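You operate a simulated robot arm through the tools that you are given. There is no shell and no other tool. Be economical: measure what you need, move in short steps, check, and stop when the job is done.

Carry out the task below with a simulated robot arm. There is one attempt and no reset: what you move stays moved.

Task
Move the white roller from the press to the grey tray, then press the bush into the blue roller.
Fine: the blue roller stays in the press, slide in.

The check looks at the end state, three seconds after you hand in, the way a careful person would. Anything else that was tipped, shoved, dropped, spilled or broken makes it a failure.

Robot
A 7-joint arm with a two-finger parallel gripper, fixed in place. Base frame: the origin is at the foot of the arm, x ahead of it, y to its left, z up. Readings come in m, degrees, newtons and seconds.
With the tool pointing down near the work surface it reaches from about 0.52 to 0.96 m from the base axis. Its first joint turns from -166.0 to 166.0 degrees. Payload 3.91 kg.
The TCP is the grasp point between the finger pads, 0.03 m short of the fingertips. In the tool frame z runs along the fingers and y along their closing line. The gripper opens to 0.11 m. The fingers are 0.02 m wide and 0.01 m thick; the gripper's body (0.048 by 0.112 m) begins 0.055 m behind the TCP.
Orientation is that of the tool frame in the base frame, as a unit quaternion [x, y, z, w]. With the fingers straight down and closing along the base's y, the tool's x points along the base's -x, its y along +y and its z along -z.

Tools
- The arm moves only by the tool send_rows. Its argument "plan" is a list of rows, each a list of 7 numbers: the shift along the tool's x, y, z in units of 500 mm (1.0 is 500 mm), then the turn, a rotation vector about the tool's x, y, z in units of 90 degrees (1.0 is 90 degrees), then the opening, from 0 (shut) to 1 (fully open). In form: [[x, y, z, rx, ry, rz, gripper], ...]. A call has 1 to 12 rows; each row is the pose to reach, as a shift and turn from the pose commanded when the call began, along the tool's axes at that moment. A call with a number of a shift or a turn outside -1 to 1 is refused whole. Rows are played at 5 a second. More than 0.05 m and 8.6 degrees between two rows, or a gripper value outside its range, and nothing of the call is played. Where a pose cannot be reached the arm comes as near as it can. A force on the tool above 40 N (or 10 N above the force at the start of the call, whichever is more), or a blocked arm, ends the call early, and 0.2 s more pass. The fingers move at their own pace (about 0.072 m/s each) and stop on an object; they squeeze with about 36 N. The grip force told is the motor's: it shows also when the fingers shut on nothing. Time passes only in rows, and 0.2 s behind the last, so rows that repeat a pose let the fingers close. The reply holds the time, the measured pose of the TCP, the force on the tool along the base axes, the opening and the grip force, in the units named above and with some noise, with the torque about the TCP (base axes, N m) and any sound that the robot's microphone picked up.
- Cameras (640 x 400 px; columns grow to the right, rows downward): "scene" is fixed at [0.3982, -0.5007, 1.5314]; the picture's right is [0.98, -0.21, 0.00], its down [-0.11, -0.51, -0.86] and it looks along [0.18, 0.84, -0.52] (base axes); focal length 315 px, centre (320, 200). "wrist" rides on the gripper at [0.072, 0.017, -0.103] in the tool frame; the picture's right is [-0.23, 0.97, 0.00], its down [-0.76, -0.18, -0.62] and it looks along [-0.61, -0.14, 0.78] (tool axes); focal length 222 px, centre (320, 200). There is no depth. A picture from a camera that has moved, and an enlarged one, comes with that camera's place and axes in the base frame and with its lens.
- capture(camera): a new picture of that camera. No time passes.
- lift_body(by): slides the trunk up (or, below 0, down) by that many m; the arm rides with it, the base frame stays. It gives what a move gives, with no picture.
- inspect(camera, box): a new picture of the part [left, top, right, bottom] of that camera's present view, enlarged. No time passes.
- job_done(): hands the job in; it is judged then, once.

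Work in short steps. Places have to be worked out from the pictures, the camera data and where the tool is seen: move nearer, look again, correct. Check each grasp and each placing, and mend what went wrong. You have 120 turns and 64 pictures in all, those below and enlarged ones among them. Open the gripper and draw the arm clear of the work before you hand the job in, unless the task says otherwise; then end with one line.

The tools are called after ">>>" as a command line: name --pt "numbers of a row" for each row, then --argument value for the rest, lists and objects as JSON in quotes. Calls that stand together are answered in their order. send_rows: Moves the arm, as the interface text tells. Its arguments: {"type":"object","properties":{"plan":{"type":"array","items":{"type":"array","items":{"type":"number"}}}},"required":["plan"]} The other tools are called the same way: lift_body (by) slides the trunk up or down; capture (camera) takes a picture; inspect (camera, box) takes an enlarged picture of a part of a camera's view; job_done () hands the job in.

At the start:

```text
t: 0.0
position: [0.4764, -0.0053, 1.2545]
tool_rot: [0.0, 1.0, 0.001, 0.0]
ft_force: [-0.1, 0.2, 0.2]
torque: [-0.03, -0.01, 0.0]
gripper_width: 0.1099
gripper_force: 0.1
trunk travel left (down, up): [-0.6, 0.082]
```

scene: 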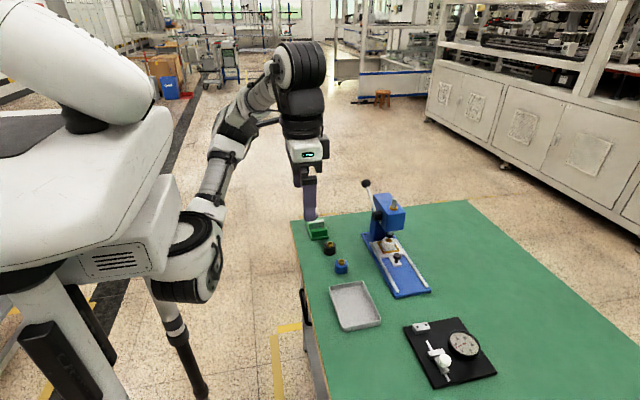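
wrist: 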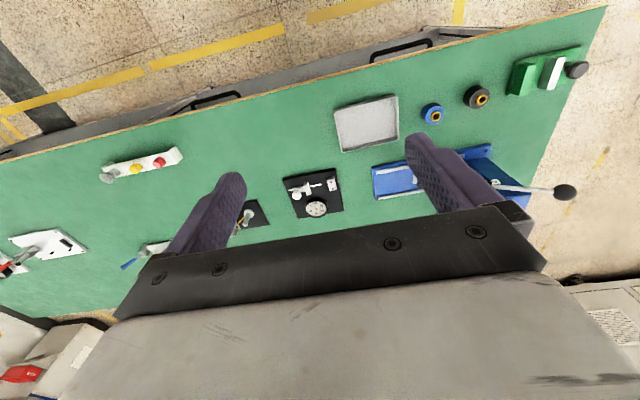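

I start by enlarging the press area and the rollers to understand the layout.

>>> inspect --camera "scene" --box '[340, 170, 450, 310]'

>>> inspect --camera "scene" --box '[280, 200, 400, 340]'

>>> inspect --camera "wrist" --box '[320, 40, 600, 220]'

```text
2.86 times, centred on (395, 240) of scene
camera zoom: at [0.3982, -0.5007, 1.5314], right [0.98, -0.21, 0.0], down [-0.11, -0.51, -0.86], along [0.18, 0.84, -0.52], focal length 899 px, centre (106, 86)
```

zoom: 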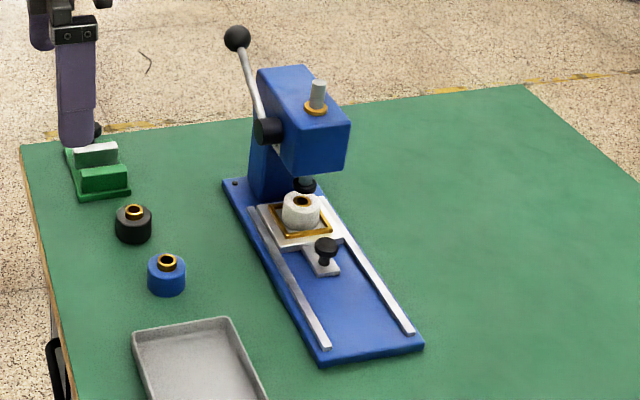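

```text
2.86 times, centred on (340, 270) of scene
camera zoom: at [0.3982, -0.5007, 1.5314], right [0.98, -0.21, 0.0], down [-0.11, -0.51, -0.86], along [0.18, 0.84, -0.52], focal length 899 px, centre (263, 0)
```

zoom: 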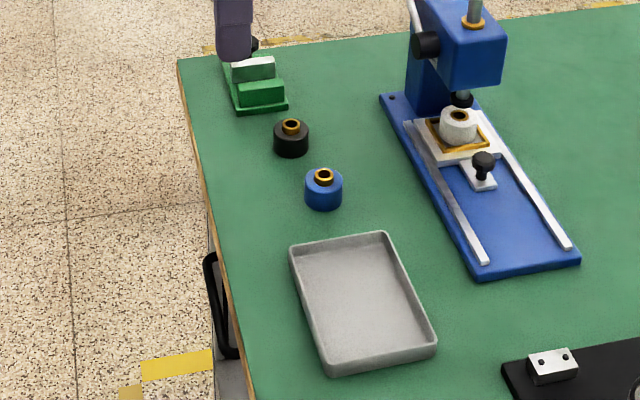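

```text
2.22 times, centred on (460, 130) of wrist
camera zoom: at [0.4036, 0.0114, 1.3578], right [0.23, 0.97, 0.0], down [0.76, -0.18, 0.62], along [0.61, -0.14, -0.78], focal length 494 px, centre (9, 356)
```

zoom: 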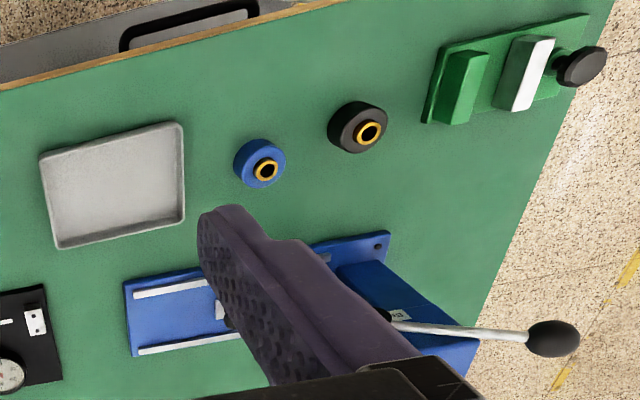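

Rough fixes from both pictures: table z≈0.80, blue roller ≈(0.625,0.23), press base x 0.75–0.86, y 0.08–0.39, white roller ≈(0.805,0.28), slide knob ≈(0.805,0.21,0.85), lever ball ≈(0.753,0.402,1.02). I move over the table and then lower the trunk.

>>> send_rows --pt "-0.07 0.03 0 0 0 0 1" --pt "-0.14 0.06 0 0 0 0 1" --pt "-0.21 0.09 0 0 0 0 1" --pt "-0.28 0.12 0 0 0 0 1" --pt "-0.33 0.15 0 0 0 0 1"

>>> lift_body --by -0.2

>>> capture --camera "wrist"

>>> capture --camera "scene"

```text
t: 1.2
position: [0.6421, 0.0668, 1.2531]
tool_rot: [0.001, 1.0, 0.0, 0.0]
ft_force: [0.2, -0.3, -0.5]
torque: [0.0, 0.0, 0.03]
gripper_width: 0.1097
gripper_force: 0.0
trunk travel left (down, up): [-0.6, 0.082]
```

```text
t: 3.4
position: [0.6412, 0.0653, 1.0536]
tool_rot: [0.001, 1.0, 0.0, 0.0]
ft_force: [-0.1, 0.5, -0.2]
torque: [0.02, 0.04, 0.0]
gripper_width: 0.1103
gripper_force: 0.1
trunk travel left (down, up): [-0.4, 0.282]
```

```text
58 pictures are left
camera wrist: at [0.5682, 0.0837, 1.1562], right [0.23, 0.97, 0.0], down [0.76, -0.18, 0.62], along [0.61, -0.14, -0.78], focal length 222 px, centre (320, 200)
```

wrist: 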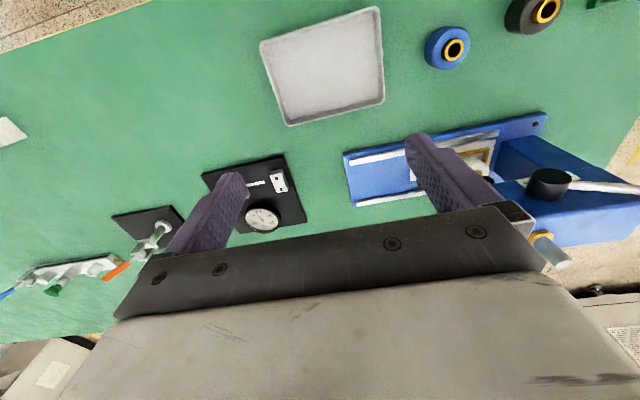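

```text
57 pictures are left
```

scene: 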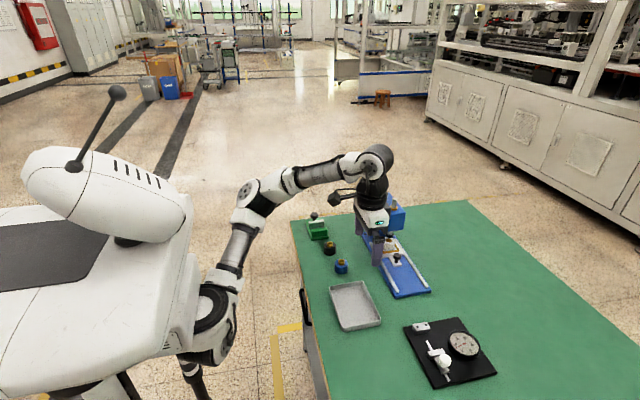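

The arm works well here. I turn the gripper -90° about its axis (fingers closing along base x, camera on the front side looking at the press) while moving in front of the press.

>>> send_rows --pt "-0.03 0 0.01 0 0 -0.084 1" --pt "-0.06 0 0.02 0 0 -0.167 1" --pt "-0.09 0 0.03 0 0 -0.25 1" --pt "-0.12 0 0.04 0 0 -0.334 1" --pt "-0.15 0 0.05 0 0 -0.417 1" --pt "-0.18 0 0.06 0 0 -0.5 1" --pt "-0.21 0 0.07 0 0 -0.584 1" --pt "-0.24 0 0.08 0 0 -0.667 1" --pt "-0.27 0 0.09 0 0 -0.75 1" --pt "-0.3 0 0.1 0 0 -0.834 1" --pt "-0.328 0 0.1 0 0 -0.917 1" --pt "-0.328 0 0.1 0 0 -1.0 1"

>>> capture --camera "wrist"

```text
t: 6.0
position: [0.8054, 0.0667, 1.0041]
tool_rot: [0.707, -0.707, 0.0, -0.001]
ft_force: [0.3, 0.2, -0.2]
torque: [0.01, 0.0, 0.01]
gripper_width: 0.1101
gripper_force: 0.0
trunk travel left (down, up): [-0.4, 0.282]
```

```text
56 pictures are left
camera wrist: at [0.7885, -0.0062, 1.1062], right [-0.97, 0.23, 0.0], down [0.18, 0.76, 0.62], along [0.14, 0.61, -0.78], focal length 222 px, centre (320, 200)
```

wrist: 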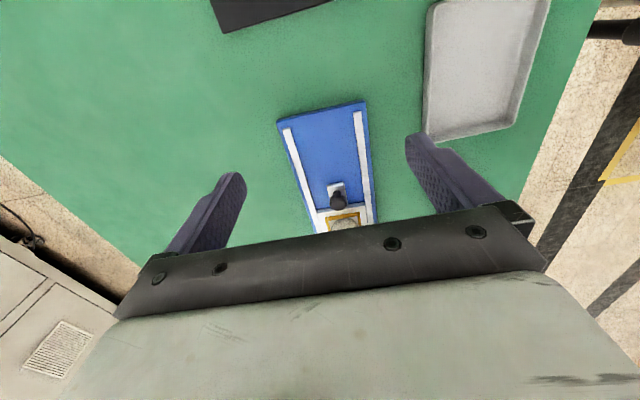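

>>> inspect --camera "wrist" --box '[270, 90, 390, 240]'

>>> inspect --camera "scene" --box '[350, 170, 450, 305]'

```text
2.67 times, centred on (330, 165) of wrist
camera zoom: at [0.7885, -0.0062, 1.1062], right [-0.97, 0.23, 0.0], down [0.18, 0.76, 0.62], along [0.14, 0.61, -0.78], focal length 592 px, centre (293, 293)
```

zoom: 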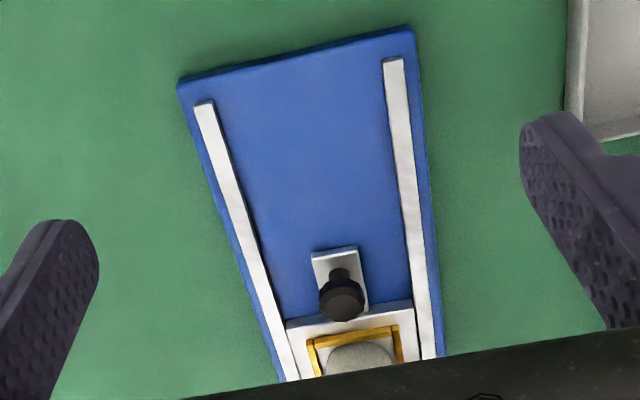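

```text
2.96 times, centred on (400, 238) of scene
camera zoom: at [0.3982, -0.5007, 1.5314], right [0.98, -0.21, 0.0], down [-0.11, -0.51, -0.86], along [0.18, 0.84, -0.52], focal length 932 px, centre (83, 89)
```

zoom: 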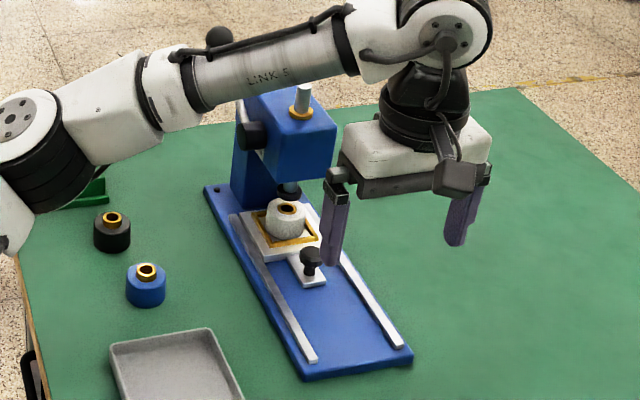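

Knob triangulates to ≈(0.810,0.217,0.836). I tilt the gripper 20° (top away from the press head) and go above the knob with a half-open gripper.

>>> send_rows --pt "-0.07 -0.003 0.03 0 -0.06 0 0.6" --pt "-0.14 -0.006 0.06 0 -0.12 0 0.5" --pt "-0.21 -0.009 0.1 0 -0.18 0 0.5" --pt "-0.27 -0.009 0.148 0 -0.222 0 0.5"

>>> inspect --camera "wrist" --box '[220, 60, 420, 260]'

>>> inspect --camera "scene" --box '[350, 170, 450, 305]'

```text
t: 7.0
position: [0.8106, 0.2003, 0.93]
tool_rot: [-0.696, 0.697, 0.123, 0.123]
ft_force: [0.3, 1.0, -0.5]
torque: [0.01, 0.02, 0.0]
gripper_width: 0.0549
gripper_force: 0.1
trunk travel left (down, up): [-0.4, 0.282]
```

```text
2.00 times, centred on (320, 160) of wrist
camera zoom: at [0.7924, 0.0977, 1.0027], right [-0.97, 0.21, 0.08], down [0.18, 0.5, 0.85], along [0.14, 0.84, -0.53], focal length 444 px, centre (320, 280)
```

zoom: 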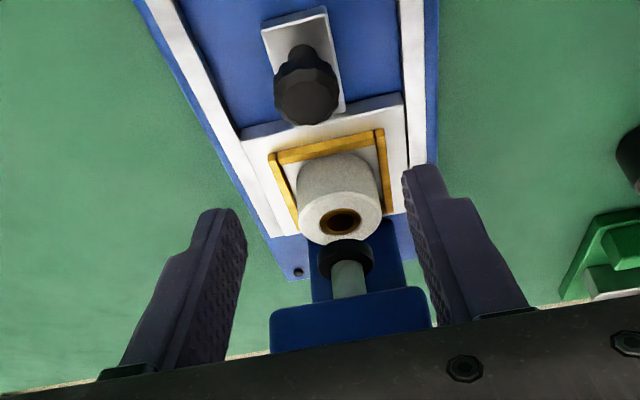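

```text
2.96 times, centred on (400, 238) of scene
camera zoom: at [0.3982, -0.5007, 1.5314], right [0.98, -0.21, 0.0], down [-0.11, -0.51, -0.86], along [0.18, 0.84, -0.52], focal length 932 px, centre (83, 89)
```

zoom: 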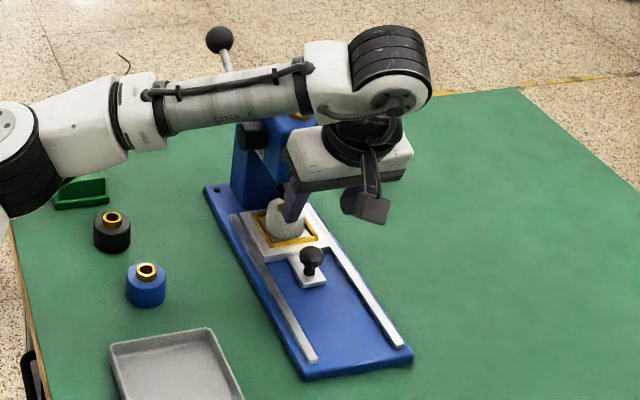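

Clear view: knob ≈(0.810,0.213,0.84). I lower straight onto it and close.

>>> send_rows --pt "0.013 0 0.046 0 0 0 0.5" --pt "0.026 0 0.092 0 0 0 0.5" --pt "0.04 0 0.139 0 0 0 0.5"

>>> inspect --camera "wrist" --box '[220, 60, 420, 260]'

```text
t: 7.8
position: [0.8106, 0.2091, 0.8581]
tool_rot: [-0.695, 0.697, 0.123, 0.124]
ft_force: [0.0, -0.1, 1.0]
torque: [-0.01, -0.02, -0.02]
gripper_width: 0.0548
gripper_force: 0.0
trunk travel left (down, up): [-0.4, 0.282]
```

```text
2.00 times, centred on (320, 160) of wrist
camera zoom: at [0.7923, 0.1044, 0.9296], right [-0.97, 0.21, 0.08], down [0.18, 0.5, 0.85], along [0.14, 0.84, -0.53], focal length 444 px, centre (320, 280)
```

zoom: 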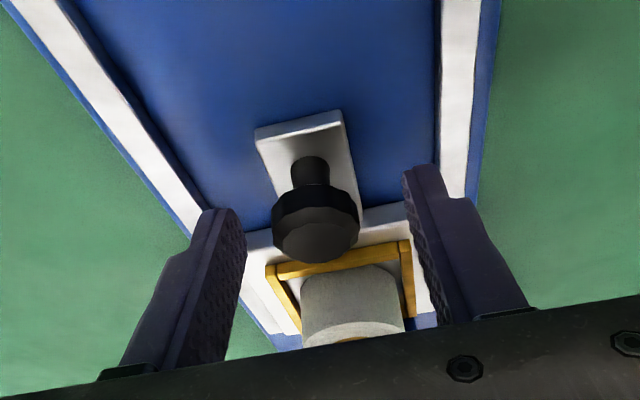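

The knob lies between the finger tips; close on it.

>>> send_rows --pt "0 0 0 0 0 0 0.1" --pt "0 0 0 0 0 0 0.1" --pt "0 0 0 0 0 0 0.1"

>>> inspect --camera "wrist" --box '[220, 60, 420, 260]'

```text
t: 8.6
position: [0.8095, 0.208, 0.8566]
tool_rot: [-0.696, 0.697, 0.123, 0.124]
ft_force: [9.2, 0.5, 1.1]
torque: [0.11, -0.13, -0.02]
gripper_width: 0.0256
gripper_force: 44.6
trunk travel left (down, up): [-0.4, 0.282]
```

```text
2.00 times, centred on (320, 160) of wrist
camera zoom: at [0.7928, 0.1045, 0.9294], right [-0.97, 0.21, 0.08], down [0.18, 0.5, 0.85], along [0.14, 0.84, -0.53], focal length 444 px, centre (320, 280)
```

zoom: 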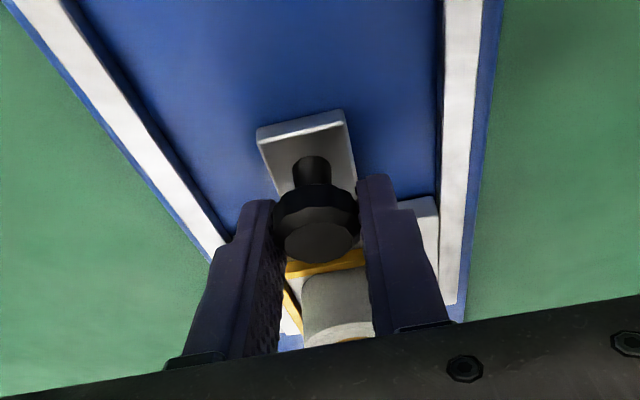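

Knob held (25.6 mm). Pull the slide out toward -y by 0.10 m.

>>> send_rows --pt "0.031 -0.002 -0.0113 0 0 0 0.1" --pt "0.062 -0.002 -0.0226 0 0 0 0.1" --pt "0.093 -0.002 -0.0339 0 0 0 0.1" --pt "0.124 -0.002 -0.0451 0 0 0 0.1" --pt "0.156 -0.002 -0.0568 0 0 0 0.1" --pt "0.188 -0.002 -0.0684 0 0 0 0.1"

>>> inspect --camera "scene" --box '[350, 170, 450, 305]'

```text
t: 10.1
position: [0.8104, 0.1157, 0.8572]
tool_rot: [0.703, -0.688, -0.128, -0.125]
ft_force: [2.7, 9.3, 1.5]
torque: [0.34, 0.51, 0.38]
gripper_width: 0.0258
gripper_force: 44.5
trunk travel left (down, up): [-0.4, 0.282]
stopped in row 6: the force on the tool passed its limit at 41 N (the readings are from after the stop); the commanded pose is now the measured one
```

```text
2.96 times, centred on (400, 238) of scene
camera zoom: at [0.3982, -0.5007, 1.5314], right [0.98, -0.21, 0.0], down [-0.11, -0.51, -0.86], along [0.18, 0.84, -0.52], focal length 932 px, centre (83, 89)
```

zoom: 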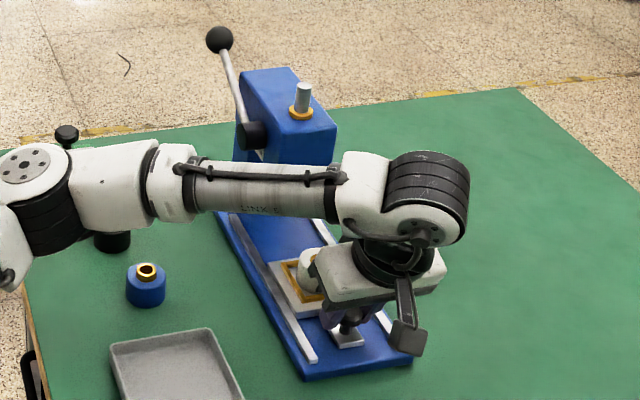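

The slide hit its out-stop after ~0.092 m. I release the knob and back off upward.

>>> send_rows --pt "0 0 0 0 0 0 0.5" --pt "0 0 0 0 0 0 0.5" --pt "0 0 -0.08 0 0 0 0.5" --pt "0 0 -0.16 0 0 0 0.5" --pt "0 0 -0.24 0 0 0 0.5"

>>> capture --camera "wrist"

>>> inspect --camera "scene" --box '[350, 170, 450, 305]'

```text
t: 11.2
position: [0.81, 0.0716, 0.9677]
tool_rot: [0.702, -0.69, -0.127, -0.124]
ft_force: [-0.3, 0.4, 0.0]
torque: [-0.03, 0.0, 0.02]
gripper_width: 0.0548
gripper_force: 0.1
trunk travel left (down, up): [-0.4, 0.282]
```

```text
48 pictures are left
camera wrist: at [0.7943, -0.0328, 1.0388], right [-0.98, 0.2, 0.08], down [0.17, 0.5, 0.85], along [0.13, 0.84, -0.52], focal length 222 px, centre (320, 200)
```

wrist: 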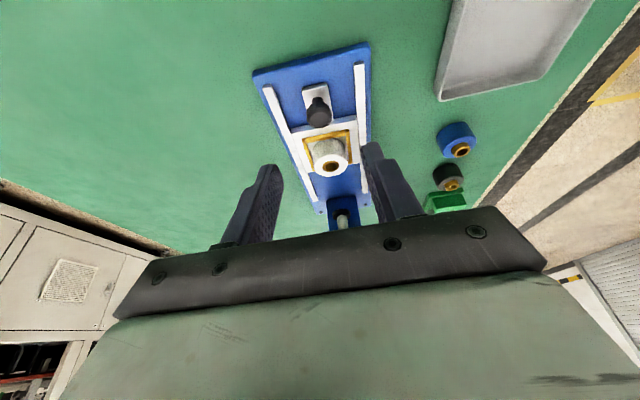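

```text
2.96 times, centred on (400, 238) of scene
camera zoom: at [0.3982, -0.5007, 1.5314], right [0.98, -0.21, 0.0], down [-0.11, -0.51, -0.86], along [0.18, 0.84, -0.52], focal length 932 px, centre (83, 89)
```

zoom: 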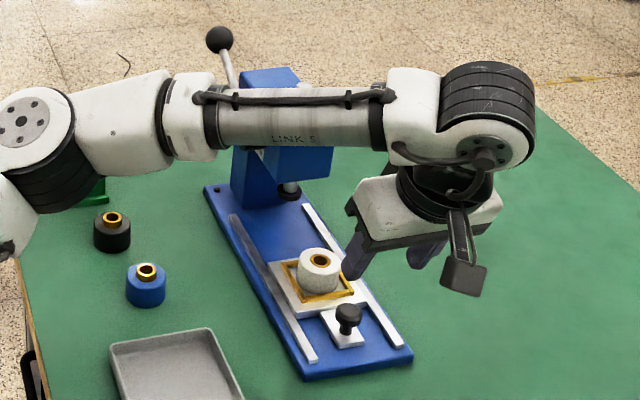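

White roller is out from under the head, ≈(0.812,0.20), top ≈0.843. I approach with the same tilt and a wider opening, stopping above it for a close look.

>>> send_rows --pt "-0.05 -0.001 0.052 0 0 0 0.75" --pt "-0.1 -0.001 0.105 0 0 0 0.75" --pt "-0.151 -0.002 0.157 0 0 0 0.75"

>>> inspect --camera "wrist" --box '[220, 60, 420, 260]'

>>> inspect --camera "scene" --box '[370, 220, 440, 300]'

```text
t: 12.1
position: [0.8112, 0.1712, 0.9239]
tool_rot: [0.701, -0.69, -0.126, -0.125]
ft_force: [0.5, 0.4, -0.3]
torque: [0.01, 0.01, 0.04]
gripper_width: 0.0824
gripper_force: 0.1
trunk travel left (down, up): [-0.4, 0.282]
```

```text
2.00 times, centred on (320, 160) of wrist
camera zoom: at [0.7952, 0.0673, 0.9949], right [-0.98, 0.2, 0.08], down [0.17, 0.5, 0.85], along [0.13, 0.84, -0.52], focal length 444 px, centre (320, 280)
```

zoom: 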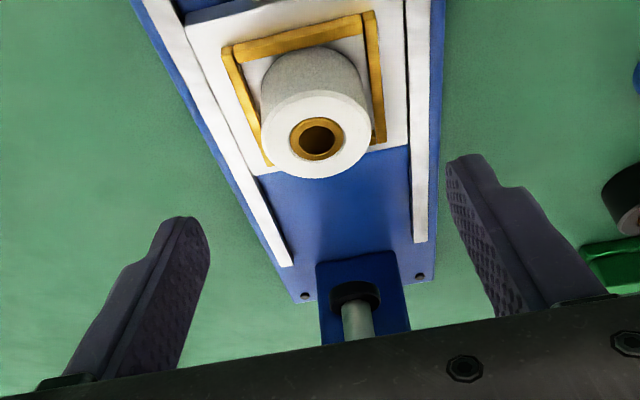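

```text
5.00 times, centred on (405, 260) of scene
camera zoom: at [0.3982, -0.5007, 1.5314], right [0.98, -0.21, 0.0], down [-0.11, -0.51, -0.86], along [0.18, 0.84, -0.52], focal length 1573 px, centre (-105, -100)
```

zoom: 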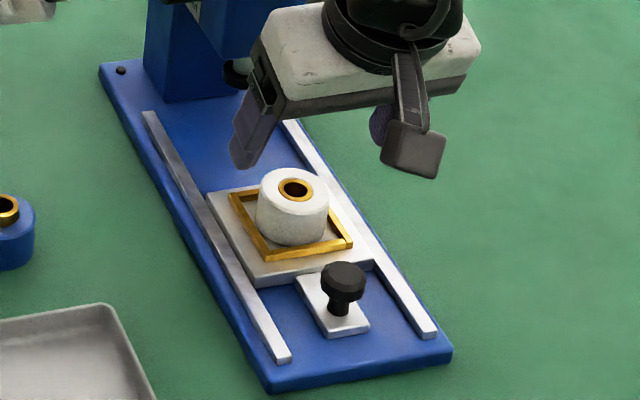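

White roller top centre ≈(0.812,0.201,0.841), ~47 mm diameter. I lower the tips around it to ~z 0.83 (above the brass frame) and close.

>>> send_rows --pt "0.003 -0.001 0.046 0 0 0 0.75" --pt "0.006 -0.001 0.092 0 0 0 0.75" --pt "0.0085 -0.001 0.137 0 0 0 0.75" --pt "0.0085 -0.001 0.137 0 0 0 0.75"

>>> inspect --camera "scene" --box '[370, 220, 440, 300]'

>>> capture --camera "wrist"

```text
t: 13.1
position: [0.8109, 0.19, 0.857]
tool_rot: [0.701, -0.691, -0.127, -0.126]
ft_force: [-0.4, 0.2, 0.7]
torque: [0.02, 0.04, -0.01]
gripper_width: 0.0826
gripper_force: 0.1
trunk travel left (down, up): [-0.4, 0.282]
```

```text
5.00 times, centred on (405, 260) of scene
camera zoom: at [0.3982, -0.5007, 1.5314], right [0.98, -0.21, 0.0], down [-0.11, -0.51, -0.86], along [0.18, 0.84, -0.52], focal length 1573 px, centre (-105, -100)
```

zoom: 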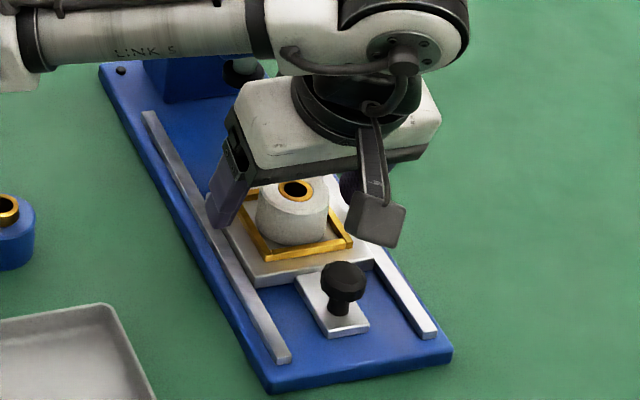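

```text
43 pictures are left
camera wrist: at [0.7952, 0.0869, 0.9289], right [-0.98, 0.2, 0.08], down [0.17, 0.5, 0.85], along [0.13, 0.84, -0.52], focal length 222 px, centre (320, 200)
```

wrist: 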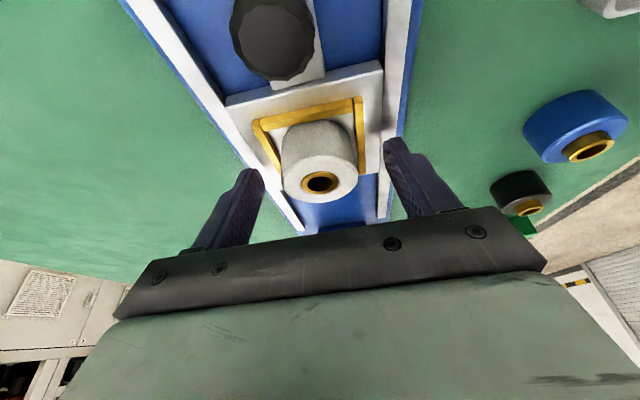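

Fingers straddle the roller and the centre matches. Close and lift slightly.

>>> send_rows --pt "0 0 0 0 0 0 0.3" --pt "0 0 0 0 0 0 0.3" --pt "0 0 0 0 0 0 0.3"

```text
t: 13.8
position: [0.8103, 0.1914, 0.8577]
tool_rot: [0.701, -0.69, -0.127, -0.125]
ft_force: [-9.5, -0.3, -3.1]
torque: [0.03, 0.23, -0.46]
gripper_width: 0.0595
gripper_force: 44.4
trunk travel left (down, up): [-0.4, 0.282]
```

The width (59.5 mm) matches the brass frame, not the 47 mm roller — the tips are too low. Open, go up 10 mm, close again.

>>> send_rows --pt "0 0 0 0 0 0 0.75" --pt "0 0 0 0 0 0 0.75" --pt "-0.0068 0 -0.0188 0 0 0 0.75" --pt "-0.0068 0 -0.0188 0 0 0 0.3" --pt "-0.0068 0 -0.0188 0 0 0 0.3" --pt "-0.0068 0 -0.0188 0 0 0 0.3"

>>> inspect --camera "scene" --box '[370, 220, 440, 300]'

>>> inspect --camera "wrist" --box '[220, 60, 420, 260]'

```text
t: 15.2
position: [0.81, 0.1913, 0.8671]
tool_rot: [0.701, -0.69, -0.127, -0.125]
ft_force: [-0.7, -0.2, -0.8]
torque: [-0.02, 0.0, -0.01]
gripper_width: 0.0427
gripper_force: 35.6
trunk travel left (down, up): [-0.4, 0.282]
```

```text
5.00 times, centred on (405, 260) of scene
camera zoom: at [0.3982, -0.5007, 1.5314], right [0.98, -0.21, 0.0], down [-0.11, -0.51, -0.86], along [0.18, 0.84, -0.52], focal length 1573 px, centre (-105, -100)
```

zoom: 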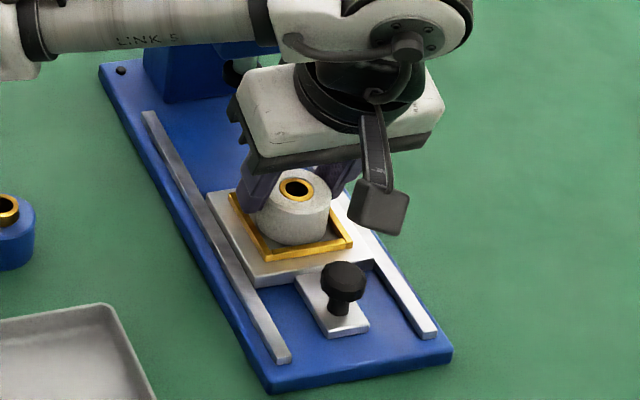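

```text
2.00 times, centred on (320, 160) of wrist
camera zoom: at [0.7952, 0.0865, 0.9382], right [-0.98, 0.2, 0.08], down [0.17, 0.5, 0.85], along [0.13, 0.84, -0.52], focal length 444 px, centre (320, 280)
```

zoom: 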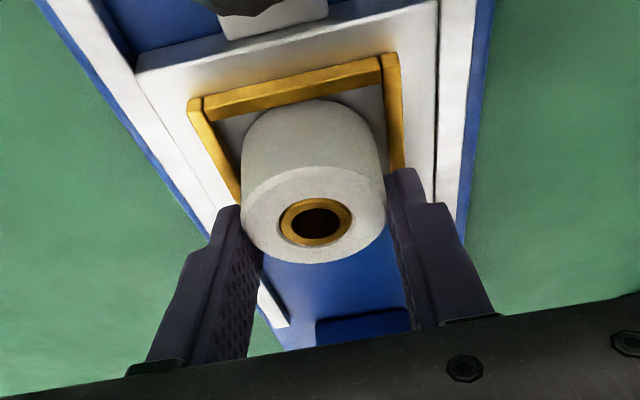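

Now 42.7 mm: it is the roller. Lift straight up 60 mm.

>>> send_rows --pt "-0.0137 0 -0.0376 0 0 0 0.3" --pt "-0.0274 0 -0.0752 0 0 0 0.3" --pt "-0.041 0 -0.1128 0 0 0 0.3"

>>> inspect --camera "scene" --box '[320, 200, 450, 340]'

>>> capture --camera "wrist"

```text
t: 16.1
position: [0.8104, 0.1914, 0.9278]
tool_rot: [0.702, -0.69, -0.127, -0.125]
ft_force: [-0.6, -0.8, 0.1]
torque: [0.0, 0.01, -0.01]
gripper_width: 0.0426
gripper_force: 36.4
trunk travel left (down, up): [-0.4, 0.282]
```

```text
2.86 times, centred on (385, 270) of scene
camera zoom: at [0.3982, -0.5007, 1.5314], right [0.98, -0.21, 0.0], down [-0.11, -0.51, -0.86], along [0.18, 0.84, -0.52], focal length 899 px, centre (134, 0)
```

zoom: 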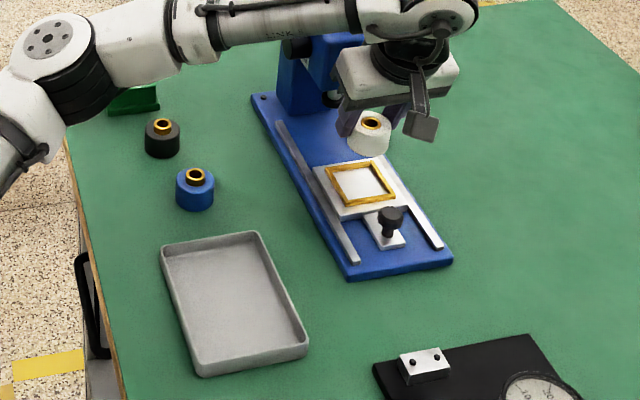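

```text
39 pictures are left
camera wrist: at [0.7951, 0.0864, 0.9983], right [-0.98, 0.2, 0.08], down [0.17, 0.5, 0.85], along [0.13, 0.84, -0.52], focal length 222 px, centre (320, 200)
```

wrist: 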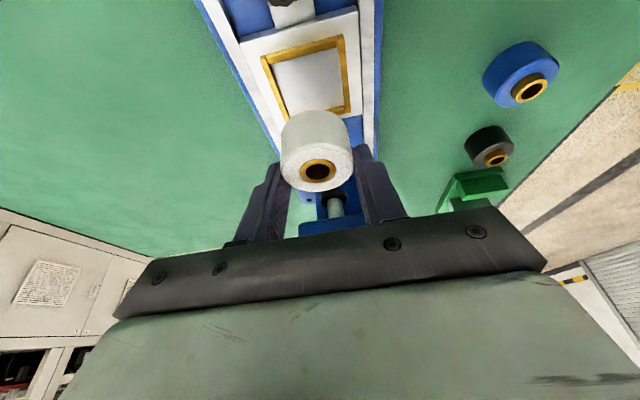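

Roller is held. The empty nest centre is ≈(0.813,0.200), matching my grasp pose, which I will reuse. Carry the white roller over the tray centre ≈(0.622,0.075).

>>> send_rows --pt "0.02 0.063 -0.04 0 0 0 0.3" --pt "0.06 0.126 -0.06 0 0 0 0.3" --pt "0.104 0.189 -0.078 0 0 0 0.3" --pt "0.147 0.252 -0.093 0 0 0 0.3" --pt "0.19 0.315 -0.098 0 0 0 0.3" --pt "0.235 0.376 -0.0855 0 0 0 0.3" --pt "0.235 0.376 -0.0855 0 0 0 0.3"

>>> inspect --camera "scene" --box '[290, 200, 420, 340]'

>>> capture --camera "wrist"

```text
t: 17.6
position: [0.6236, 0.0623, 0.9262]
tool_rot: [0.701, -0.69, -0.127, -0.125]
ft_force: [-0.3, -0.1, -1.2]
torque: [0.01, -0.03, -0.04]
gripper_width: 0.0429
gripper_force: 36.1
trunk travel left (down, up): [-0.4, 0.282]
```

```text
2.86 times, centred on (355, 270) of scene
camera zoom: at [0.3982, -0.5007, 1.5314], right [0.98, -0.21, 0.0], down [-0.11, -0.51, -0.86], along [0.18, 0.84, -0.52], focal length 899 px, centre (220, 0)
```

zoom: 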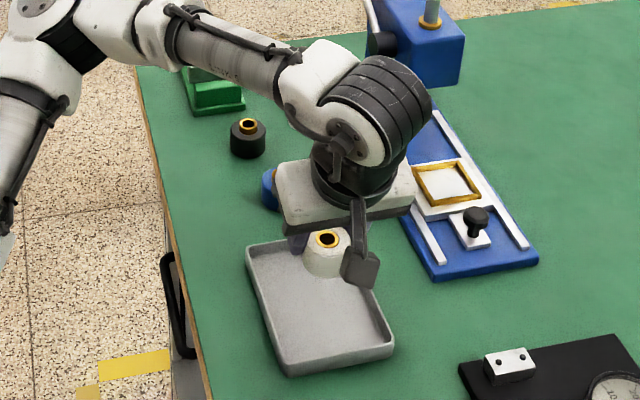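

```text
37 pictures are left
camera wrist: at [0.6075, -0.0414, 0.9952], right [-0.98, 0.2, 0.08], down [0.17, 0.5, 0.85], along [0.13, 0.84, -0.52], focal length 222 px, centre (320, 200)
```

wrist: 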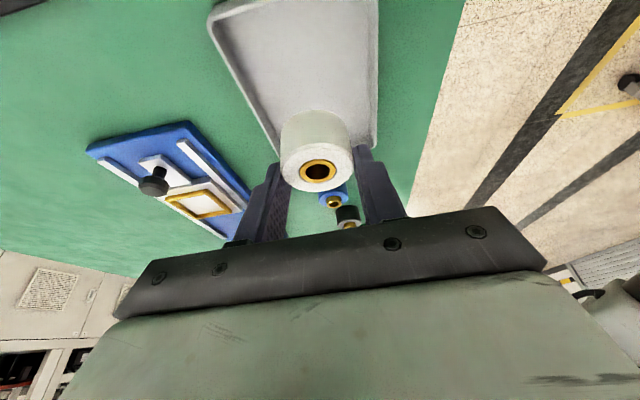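

Roller is over the tray centre. Lower most of the way, then in small steps watching the force.

>>> send_rows --pt "0.0137 0 0.0376 0 0 0 0.3" --pt "0.0274 0 0.0752 0 0 0 0.3" --pt "0.0376 0 0.1034 0 0 0 0.3" --pt "0.0376 0 0.1034 0 0 0 0.3"

>>> send_rows --pt "0.0014 0 0.0038 0 0 0 0.3" --pt "0.0028 0 0.0076 0 0 0 0.3" --pt "0.0028 0 0.0076 0 0 0 0.3"

>>> send_rows --pt "0.0014 0 0.0038 0 0 0 0.3" --pt "0.0028 0 0.0076 0 0 0 0.3" --pt "0.0028 0 0.0076 0 0 0 0.3"

>>> inspect --camera "scene" --box '[320, 250, 390, 340]'

```text
t: 18.6
position: [0.6233, 0.0622, 0.8703]
tool_rot: [0.701, -0.691, -0.126, -0.125]
ft_force: [0.5, -0.4, -1.4]
torque: [0.0, -0.02, -0.03]
gripper_width: 0.0428
gripper_force: 35.9
trunk travel left (down, up): [-0.4, 0.282]
```

```text
t: 19.4
position: [0.6252, 0.0623, 0.8656]
tool_rot: [0.701, -0.691, -0.126, -0.125]
ft_force: [0.5, -0.1, -0.6]
torque: [-0.03, 0.01, 0.0]
gripper_width: 0.0424
gripper_force: 35.3
trunk travel left (down, up): [-0.4, 0.282]
```

```text
t: 20.2
position: [0.6252, 0.063, 0.8616]
tool_rot: [0.701, -0.691, -0.126, -0.125]
ft_force: [-0.4, 0.3, -0.7]
torque: [-0.04, 0.03, 0.0]
gripper_width: 0.0428
gripper_force: 35.8
trunk travel left (down, up): [-0.4, 0.282]
```

```text
4.44 times, centred on (355, 295) of scene
camera zoom: at [0.3982, -0.5007, 1.5314], right [0.98, -0.21, 0.0], down [-0.11, -0.51, -0.86], along [0.18, 0.84, -0.52], focal length 1399 px, centre (164, -222)
```

zoom: 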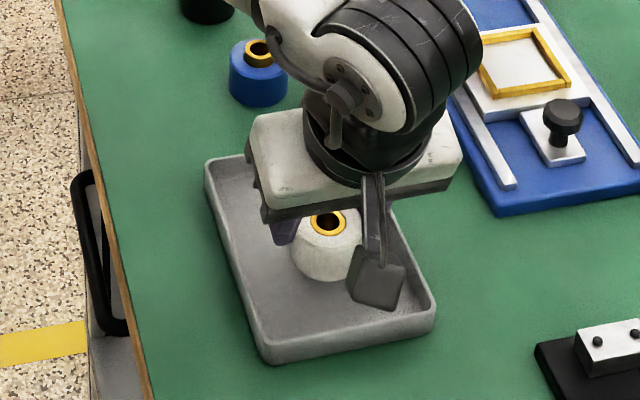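

No contact yet; continue in small steps.

>>> send_rows --pt "0.0014 0 0.0038 0 0 0 0.3" --pt "0.0028 0 0.0076 0 0 0 0.3" --pt "0.0028 0 0.0076 0 0 0 0.3"

>>> send_rows --pt "0.0014 0 0.0038 0 0 0 0.3" --pt "0.002 0 0.0056 0 0 0 0.3" --pt "0.002 0 0.0056 0 0 0 0.3"

```text
t: 21.1
position: [0.6244, 0.0618, 0.8579]
tool_rot: [0.702, -0.69, -0.127, -0.124]
ft_force: [0.7, 0.0, -1.6]
torque: [-0.01, -0.01, -0.01]
gripper_width: 0.0425
gripper_force: 36.0
trunk travel left (down, up): [-0.4, 0.282]
```

```text
t: 21.9
position: [0.6248, 0.0621, 0.8546]
tool_rot: [0.701, -0.69, -0.127, -0.125]
ft_force: [0.2, 0.2, -1.2]
torque: [-0.02, 0.0, 0.02]
gripper_width: 0.0427
gripper_force: 35.8
trunk travel left (down, up): [-0.4, 0.282]
```

>>> send_rows --pt "0.0014 0 0.0038 0 0 0 0.3" --pt "0.0014 0 0.0038 0 0 0 0.3"

>>> send_rows --pt "0.0014 0 0.0038 0 0 0 0.3" --pt "0.0014 0 0.0038 0 0 0 0.3"

>>> send_rows --pt "0.0014 0 0.0038 0 0 0 0.3" --pt "0.0014 0 0.0038 0 0 0 0.3"

>>> inspect --camera "wrist" --box '[220, 60, 420, 260]'

```text
t: 22.4
position: [0.6241, 0.0627, 0.8521]
tool_rot: [0.701, -0.69, -0.126, -0.125]
ft_force: [-0.6, -0.2, -0.4]
torque: [0.02, 0.0, -0.01]
gripper_width: 0.0428
gripper_force: 35.9
trunk travel left (down, up): [-0.4, 0.282]
```

```text
t: 23.1
position: [0.6244, 0.0628, 0.8511]
tool_rot: [0.701, -0.69, -0.127, -0.125]
ft_force: [0.3, 0.6, -0.8]
torque: [-0.03, 0.01, 0.01]
gripper_width: 0.0429
gripper_force: 36.2
trunk travel left (down, up): [-0.4, 0.282]
```

```text
t: 23.6
position: [0.6243, 0.0628, 0.8483]
tool_rot: [0.701, -0.691, -0.127, -0.125]
ft_force: [0.6, -0.3, -0.8]
torque: [0.0, 0.0, 0.01]
gripper_width: 0.0428
gripper_force: 35.9
trunk travel left (down, up): [-0.4, 0.282]
```

```text
2.00 times, centred on (320, 160) of wrist
camera zoom: at [0.6094, -0.0417, 0.9198], right [-0.98, 0.2, 0.08], down [0.17, 0.5, 0.85], along [0.13, 0.84, -0.52], focal length 444 px, centre (320, 280)
```

zoom: 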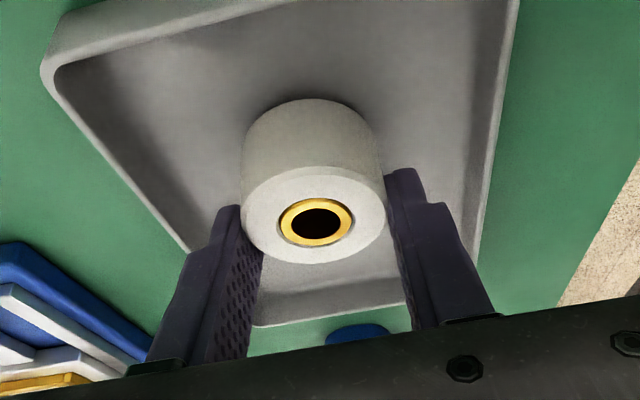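

>>> send_rows --pt "0.0014 0 0.0038 0 0 0 0.3" --pt "0.0014 0 0.0038 0 0 0 0.3"

>>> send_rows --pt "0.0014 0 0.0038 0 0 0 0.3" --pt "0.0014 0 0.0038 0 0 0 0.3"

>>> send_rows --pt "0.0014 0 0.0038 0 0 0 0.3" --pt "0.0014 0 0.0038 0 0 0 0.3"

```text
t: 24.2
position: [0.6232, 0.0617, 0.8473]
tool_rot: [0.701, -0.69, -0.127, -0.125]
ft_force: [0.0, -0.1, -1.2]
torque: [0.01, 0.01, 0.0]
gripper_width: 0.0428
gripper_force: 35.5
trunk travel left (down, up): [-0.4, 0.282]
```

```text
t: 24.9
position: [0.6251, 0.0622, 0.8439]
tool_rot: [0.701, -0.69, -0.126, -0.126]
ft_force: [0.6, -0.8, 1.8]
torque: [-0.05, 0.03, 0.04]
gripper_width: 0.0427
gripper_force: 35.8
trunk travel left (down, up): [-0.4, 0.282]
```

```text
t: 25.4
position: [0.6245, 0.0623, 0.8443]
tool_rot: [0.701, -0.69, -0.126, -0.127]
ft_force: [6.5, 0.2, 22.3]
torque: [-0.05, -0.08, -0.02]
gripper_width: 0.0429
gripper_force: 36.5
trunk travel left (down, up): [-0.4, 0.282]
```

Contact with the tray floor at TCP z 0.844 (22 N). Relieve, release and retreat.

>>> send_rows --pt "-0.001 0 -0.003 0 0 0 0.3" --pt "-0.0014 0 -0.0038 0 0 0 0.65" --pt "-0.0014 0 -0.0038 0 0 0 0.65" --pt "-0.0014 0 -0.0038 0 0 0 0.65" --pt "-0.0014 0 -0.06 0 0 0 0.65" --pt "-0.0014 0 -0.14 0 0 0 0.65" --pt "-0.0014 0 -0.22 0 0 0 0.65"

>>> capture --camera "wrist"

>>> inspect --camera "scene" --box '[290, 220, 390, 340]'

```text
t: 27.1
position: [0.6257, 0.0247, 0.9465]
tool_rot: [0.702, -0.69, -0.127, -0.124]
ft_force: [0.1, 0.1, -0.7]
torque: [0.01, -0.04, -0.01]
gripper_width: 0.0715
gripper_force: 0.1
trunk travel left (down, up): [-0.4, 0.282]
```

```text
34 pictures are left
camera wrist: at [0.6108, -0.0798, 1.0175], right [-0.98, 0.2, 0.08], down [0.17, 0.5, 0.85], along [0.13, 0.84, -0.52], focal length 222 px, centre (320, 200)
```

wrist: 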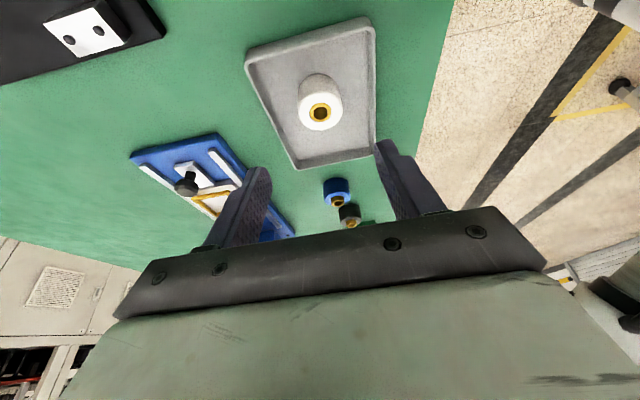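

```text
3.33 times, centred on (340, 280) of scene
camera zoom: at [0.3982, -0.5007, 1.5314], right [0.98, -0.21, 0.0], down [-0.11, -0.51, -0.86], along [0.18, 0.84, -0.52], focal length 1049 px, centre (253, -67)
```

zoom: 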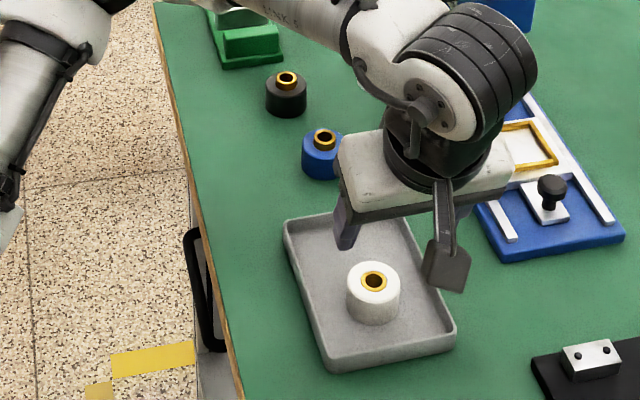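

White roller stands in the tray. Next the blue one, ≈(0.623,0.225); move above and short of it for a close look.

>>> send_rows --pt "-0.07 0.002 0.01 0 0 0 0.7" --pt "-0.14 0.004 0.04 0 0 0 0.7" --pt "-0.21 0.006 0.08 0 0 0 0.7" --pt "-0.29 0.006 0.12 0 0 0 0.7" --pt "-0.29 0.006 0.12 0 0 0 0.7"

>>> inspect --camera "wrist" --box '[220, 60, 420, 260]'

>>> inspect --camera "scene" --box '[300, 220, 380, 300]'

```text
t: 28.2
position: [0.6207, 0.1827, 0.9428]
tool_rot: [0.701, -0.691, -0.127, -0.125]
ft_force: [-0.6, -0.3, -0.3]
torque: [0.01, 0.02, 0.02]
gripper_width: 0.0772
gripper_force: 0.0
trunk travel left (down, up): [-0.4, 0.282]
```

```text
2.00 times, centred on (320, 160) of wrist
camera zoom: at [0.6052, 0.0785, 1.0149], right [-0.98, 0.2, 0.08], down [0.17, 0.5, 0.85], along [0.13, 0.84, -0.52], focal length 444 px, centre (320, 280)
```

zoom: 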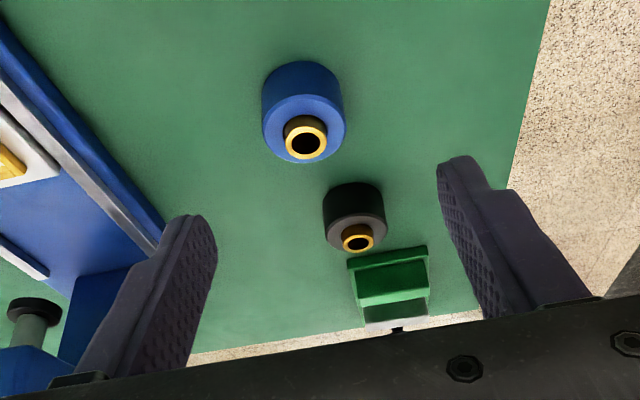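

```text
5.00 times, centred on (340, 260) of scene
camera zoom: at [0.3982, -0.5007, 1.5314], right [0.98, -0.21, 0.0], down [-0.11, -0.51, -0.86], along [0.18, 0.84, -0.52], focal length 1573 px, centre (220, -100)
```

zoom: 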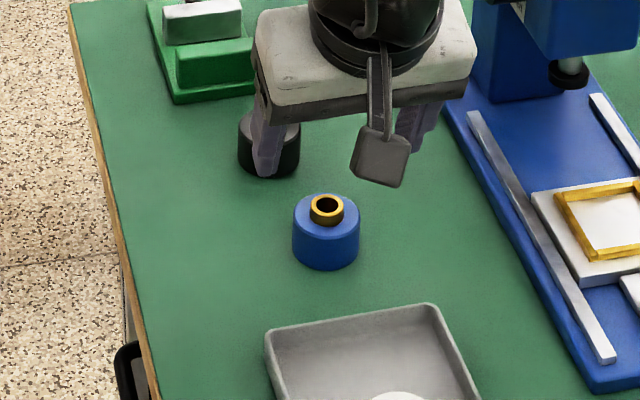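

Blue roller appears at x≈0.625, y≈0.23 (y depends on its exact height). I descend partway, fingers straddling, and compare with the white-roller view.

>>> send_rows --pt "-0.01 -0.003 0.05 0 0 0 0.7" --pt "-0.02 -0.006 0.1 0 0 0 0.7" --pt "-0.0287 -0.008 0.155 0 0 0 0.7" --pt "-0.0287 -0.008 0.155 0 0 0 0.7"

>>> inspect --camera "wrist" --box '[220, 60, 420, 260]'

>>> inspect --camera "scene" --box '[300, 220, 380, 300]'

```text
t: 29.2
position: [0.6217, 0.2229, 0.8715]
tool_rot: [0.701, -0.691, -0.127, -0.125]
ft_force: [0.7, -0.3, -0.2]
torque: [0.01, 0.0, -0.02]
gripper_width: 0.0769
gripper_force: 0.0
trunk travel left (down, up): [-0.4, 0.282]
```

```text
2.00 times, centred on (320, 160) of wrist
camera zoom: at [0.6072, 0.119, 0.9437], right [-0.98, 0.2, 0.08], down [0.17, 0.5, 0.85], along [0.13, 0.84, -0.52], focal length 444 px, centre (320, 280)
```

zoom: 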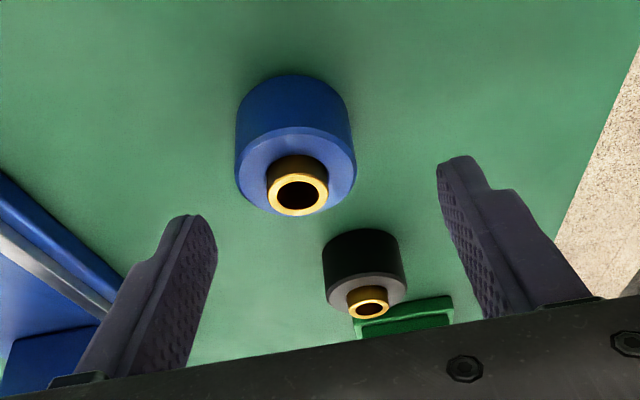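

```text
5.00 times, centred on (340, 260) of scene
camera zoom: at [0.3982, -0.5007, 1.5314], right [0.98, -0.21, 0.0], down [-0.11, -0.51, -0.86], along [0.18, 0.84, -0.52], focal length 1573 px, centre (220, -100)
```

zoom: 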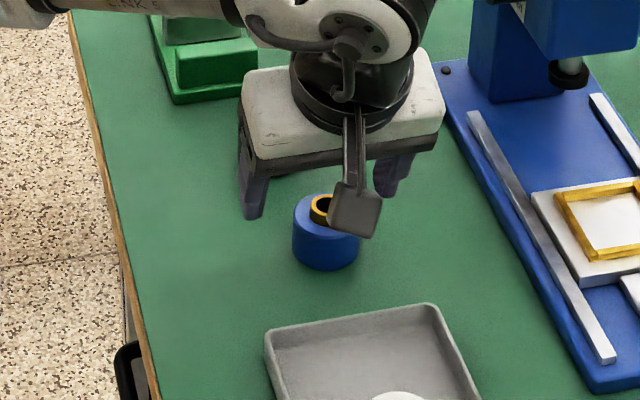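

Consistent fix now: bush axis ≈(0.628,0.228). I correct sideways, lower to the same relative grip height (TCP z≈0.842) and look.

>>> send_rows --pt "0.011 -0.013 -0.001 0 0 0 0.7" --pt "0.021 -0.013 0.026 0 0 0 0.7" --pt "0.03 -0.013 0.053 0 0 0 0.7" --pt "0.03 -0.013 0.053 0 0 0 0.7"

>>> inspect --camera "wrist" --box '[220, 60, 420, 260]'

```text
t: 30.2
position: [0.6284, 0.2179, 0.8422]
tool_rot: [0.701, -0.691, -0.127, -0.125]
ft_force: [-0.8, 0.0, -0.5]
torque: [0.02, 0.0, -0.01]
gripper_width: 0.077
gripper_force: 0.0
trunk travel left (down, up): [-0.4, 0.282]
```

```text
2.00 times, centred on (320, 160) of wrist
camera zoom: at [0.6136, 0.114, 0.9128], right [-0.98, 0.2, 0.08], down [0.17, 0.5, 0.85], along [0.13, 0.84, -0.52], focal length 444 px, centre (320, 280)
```

zoom: 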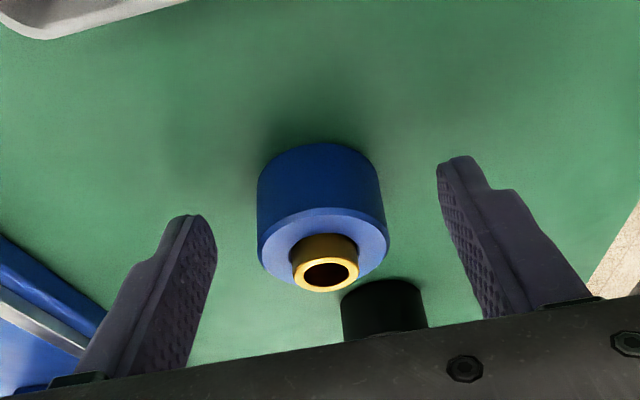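

Three-view fix puts the axis at y≈0.2325 (white was actually at ≈0.195, so the nest centre is ≈(0.809,0.194)). Shift 4.5 mm in +y and close.

>>> send_rows --pt "-0.0085 0 0.003 0 0 0 0.7" --pt "-0.0085 0 0.003 0 0 0 0.3" --pt "-0.0085 0 0.003 0 0 0 0.3" --pt "-0.0085 0 0.003 0 0 0 0.3"

>>> inspect --camera "wrist" --box '[220, 60, 420, 260]'

```text
t: 31.2
position: [0.6289, 0.2217, 0.842]
tool_rot: [0.701, -0.69, -0.126, -0.125]
ft_force: [0.7, 0.5, 1.3]
torque: [0.01, 0.0, 0.0]
gripper_width: 0.0425
gripper_force: 36.1
trunk travel left (down, up): [-0.4, 0.282]
```

```text
2.00 times, centred on (320, 160) of wrist
camera zoom: at [0.6132, 0.1182, 0.914], right [-0.98, 0.2, 0.08], down [0.17, 0.5, 0.85], along [0.13, 0.84, -0.52], focal length 444 px, centre (320, 280)
```

zoom: 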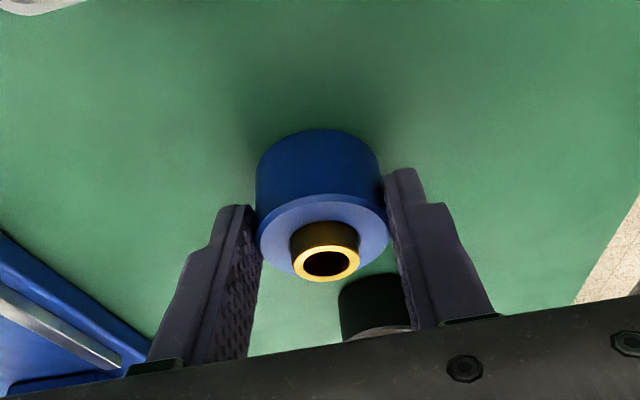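

Gripped (42.5 mm). Using the roller's apparent size I get its axis 11 mm ahead of the TCP in y; nest centre ≈(0.809,0.190). Lift and carry to above the nest.

>>> send_rows --pt "-0.0205 0 -0.0563 0 0 0 0.3" --pt "-0.041 0 -0.1127 0 0 0 0.3" --pt "-0.0616 0 -0.169 0 0 0 0.3" --pt "-0.042 -0.08 -0.176 0 0 0 0.3" --pt "-0.022 -0.16 -0.183 0 0 0 0.3" --pt "-0.001 -0.24 -0.19 0 0 0 0.3" --pt "0.015 -0.32 -0.196 0 0 0 0.3" --pt "0.027 -0.36 -0.201 0 0 0 0.3" --pt "0.027 -0.36 -0.201 0 0 0 0.3"

>>> inspect --camera "wrist" --box '[220, 0, 420, 200]'

>>> inspect --camera "scene" --box '[360, 210, 440, 300]'

```text
t: 33.2
position: [0.8087, 0.1778, 0.9307]
tool_rot: [0.701, -0.691, -0.126, -0.125]
ft_force: [0.5, 0.1, -0.3]
torque: [-0.02, 0.04, -0.03]
gripper_width: 0.0425
gripper_force: 35.8
trunk travel left (down, up): [-0.4, 0.282]
```

```text
2.00 times, centred on (320, 100) of wrist
camera zoom: at [0.7934, 0.0738, 1.0027], right [-0.98, 0.2, 0.08], down [0.17, 0.5, 0.85], along [0.13, 0.84, -0.52], focal length 444 px, centre (320, 400)
```

zoom: 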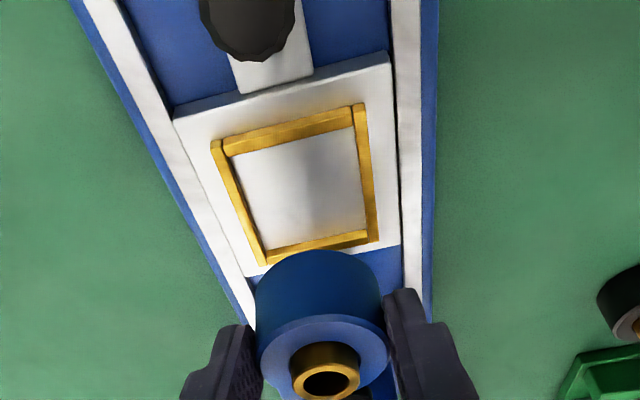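

```text
4.44 times, centred on (400, 255) of scene
camera zoom: at [0.3982, -0.5007, 1.5314], right [0.98, -0.21, 0.0], down [-0.11, -0.51, -0.86], along [0.18, 0.84, -0.52], focal length 1399 px, centre (-36, -44)
```

zoom: 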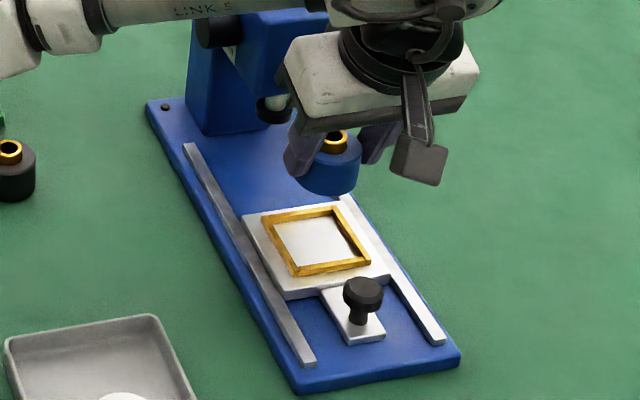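

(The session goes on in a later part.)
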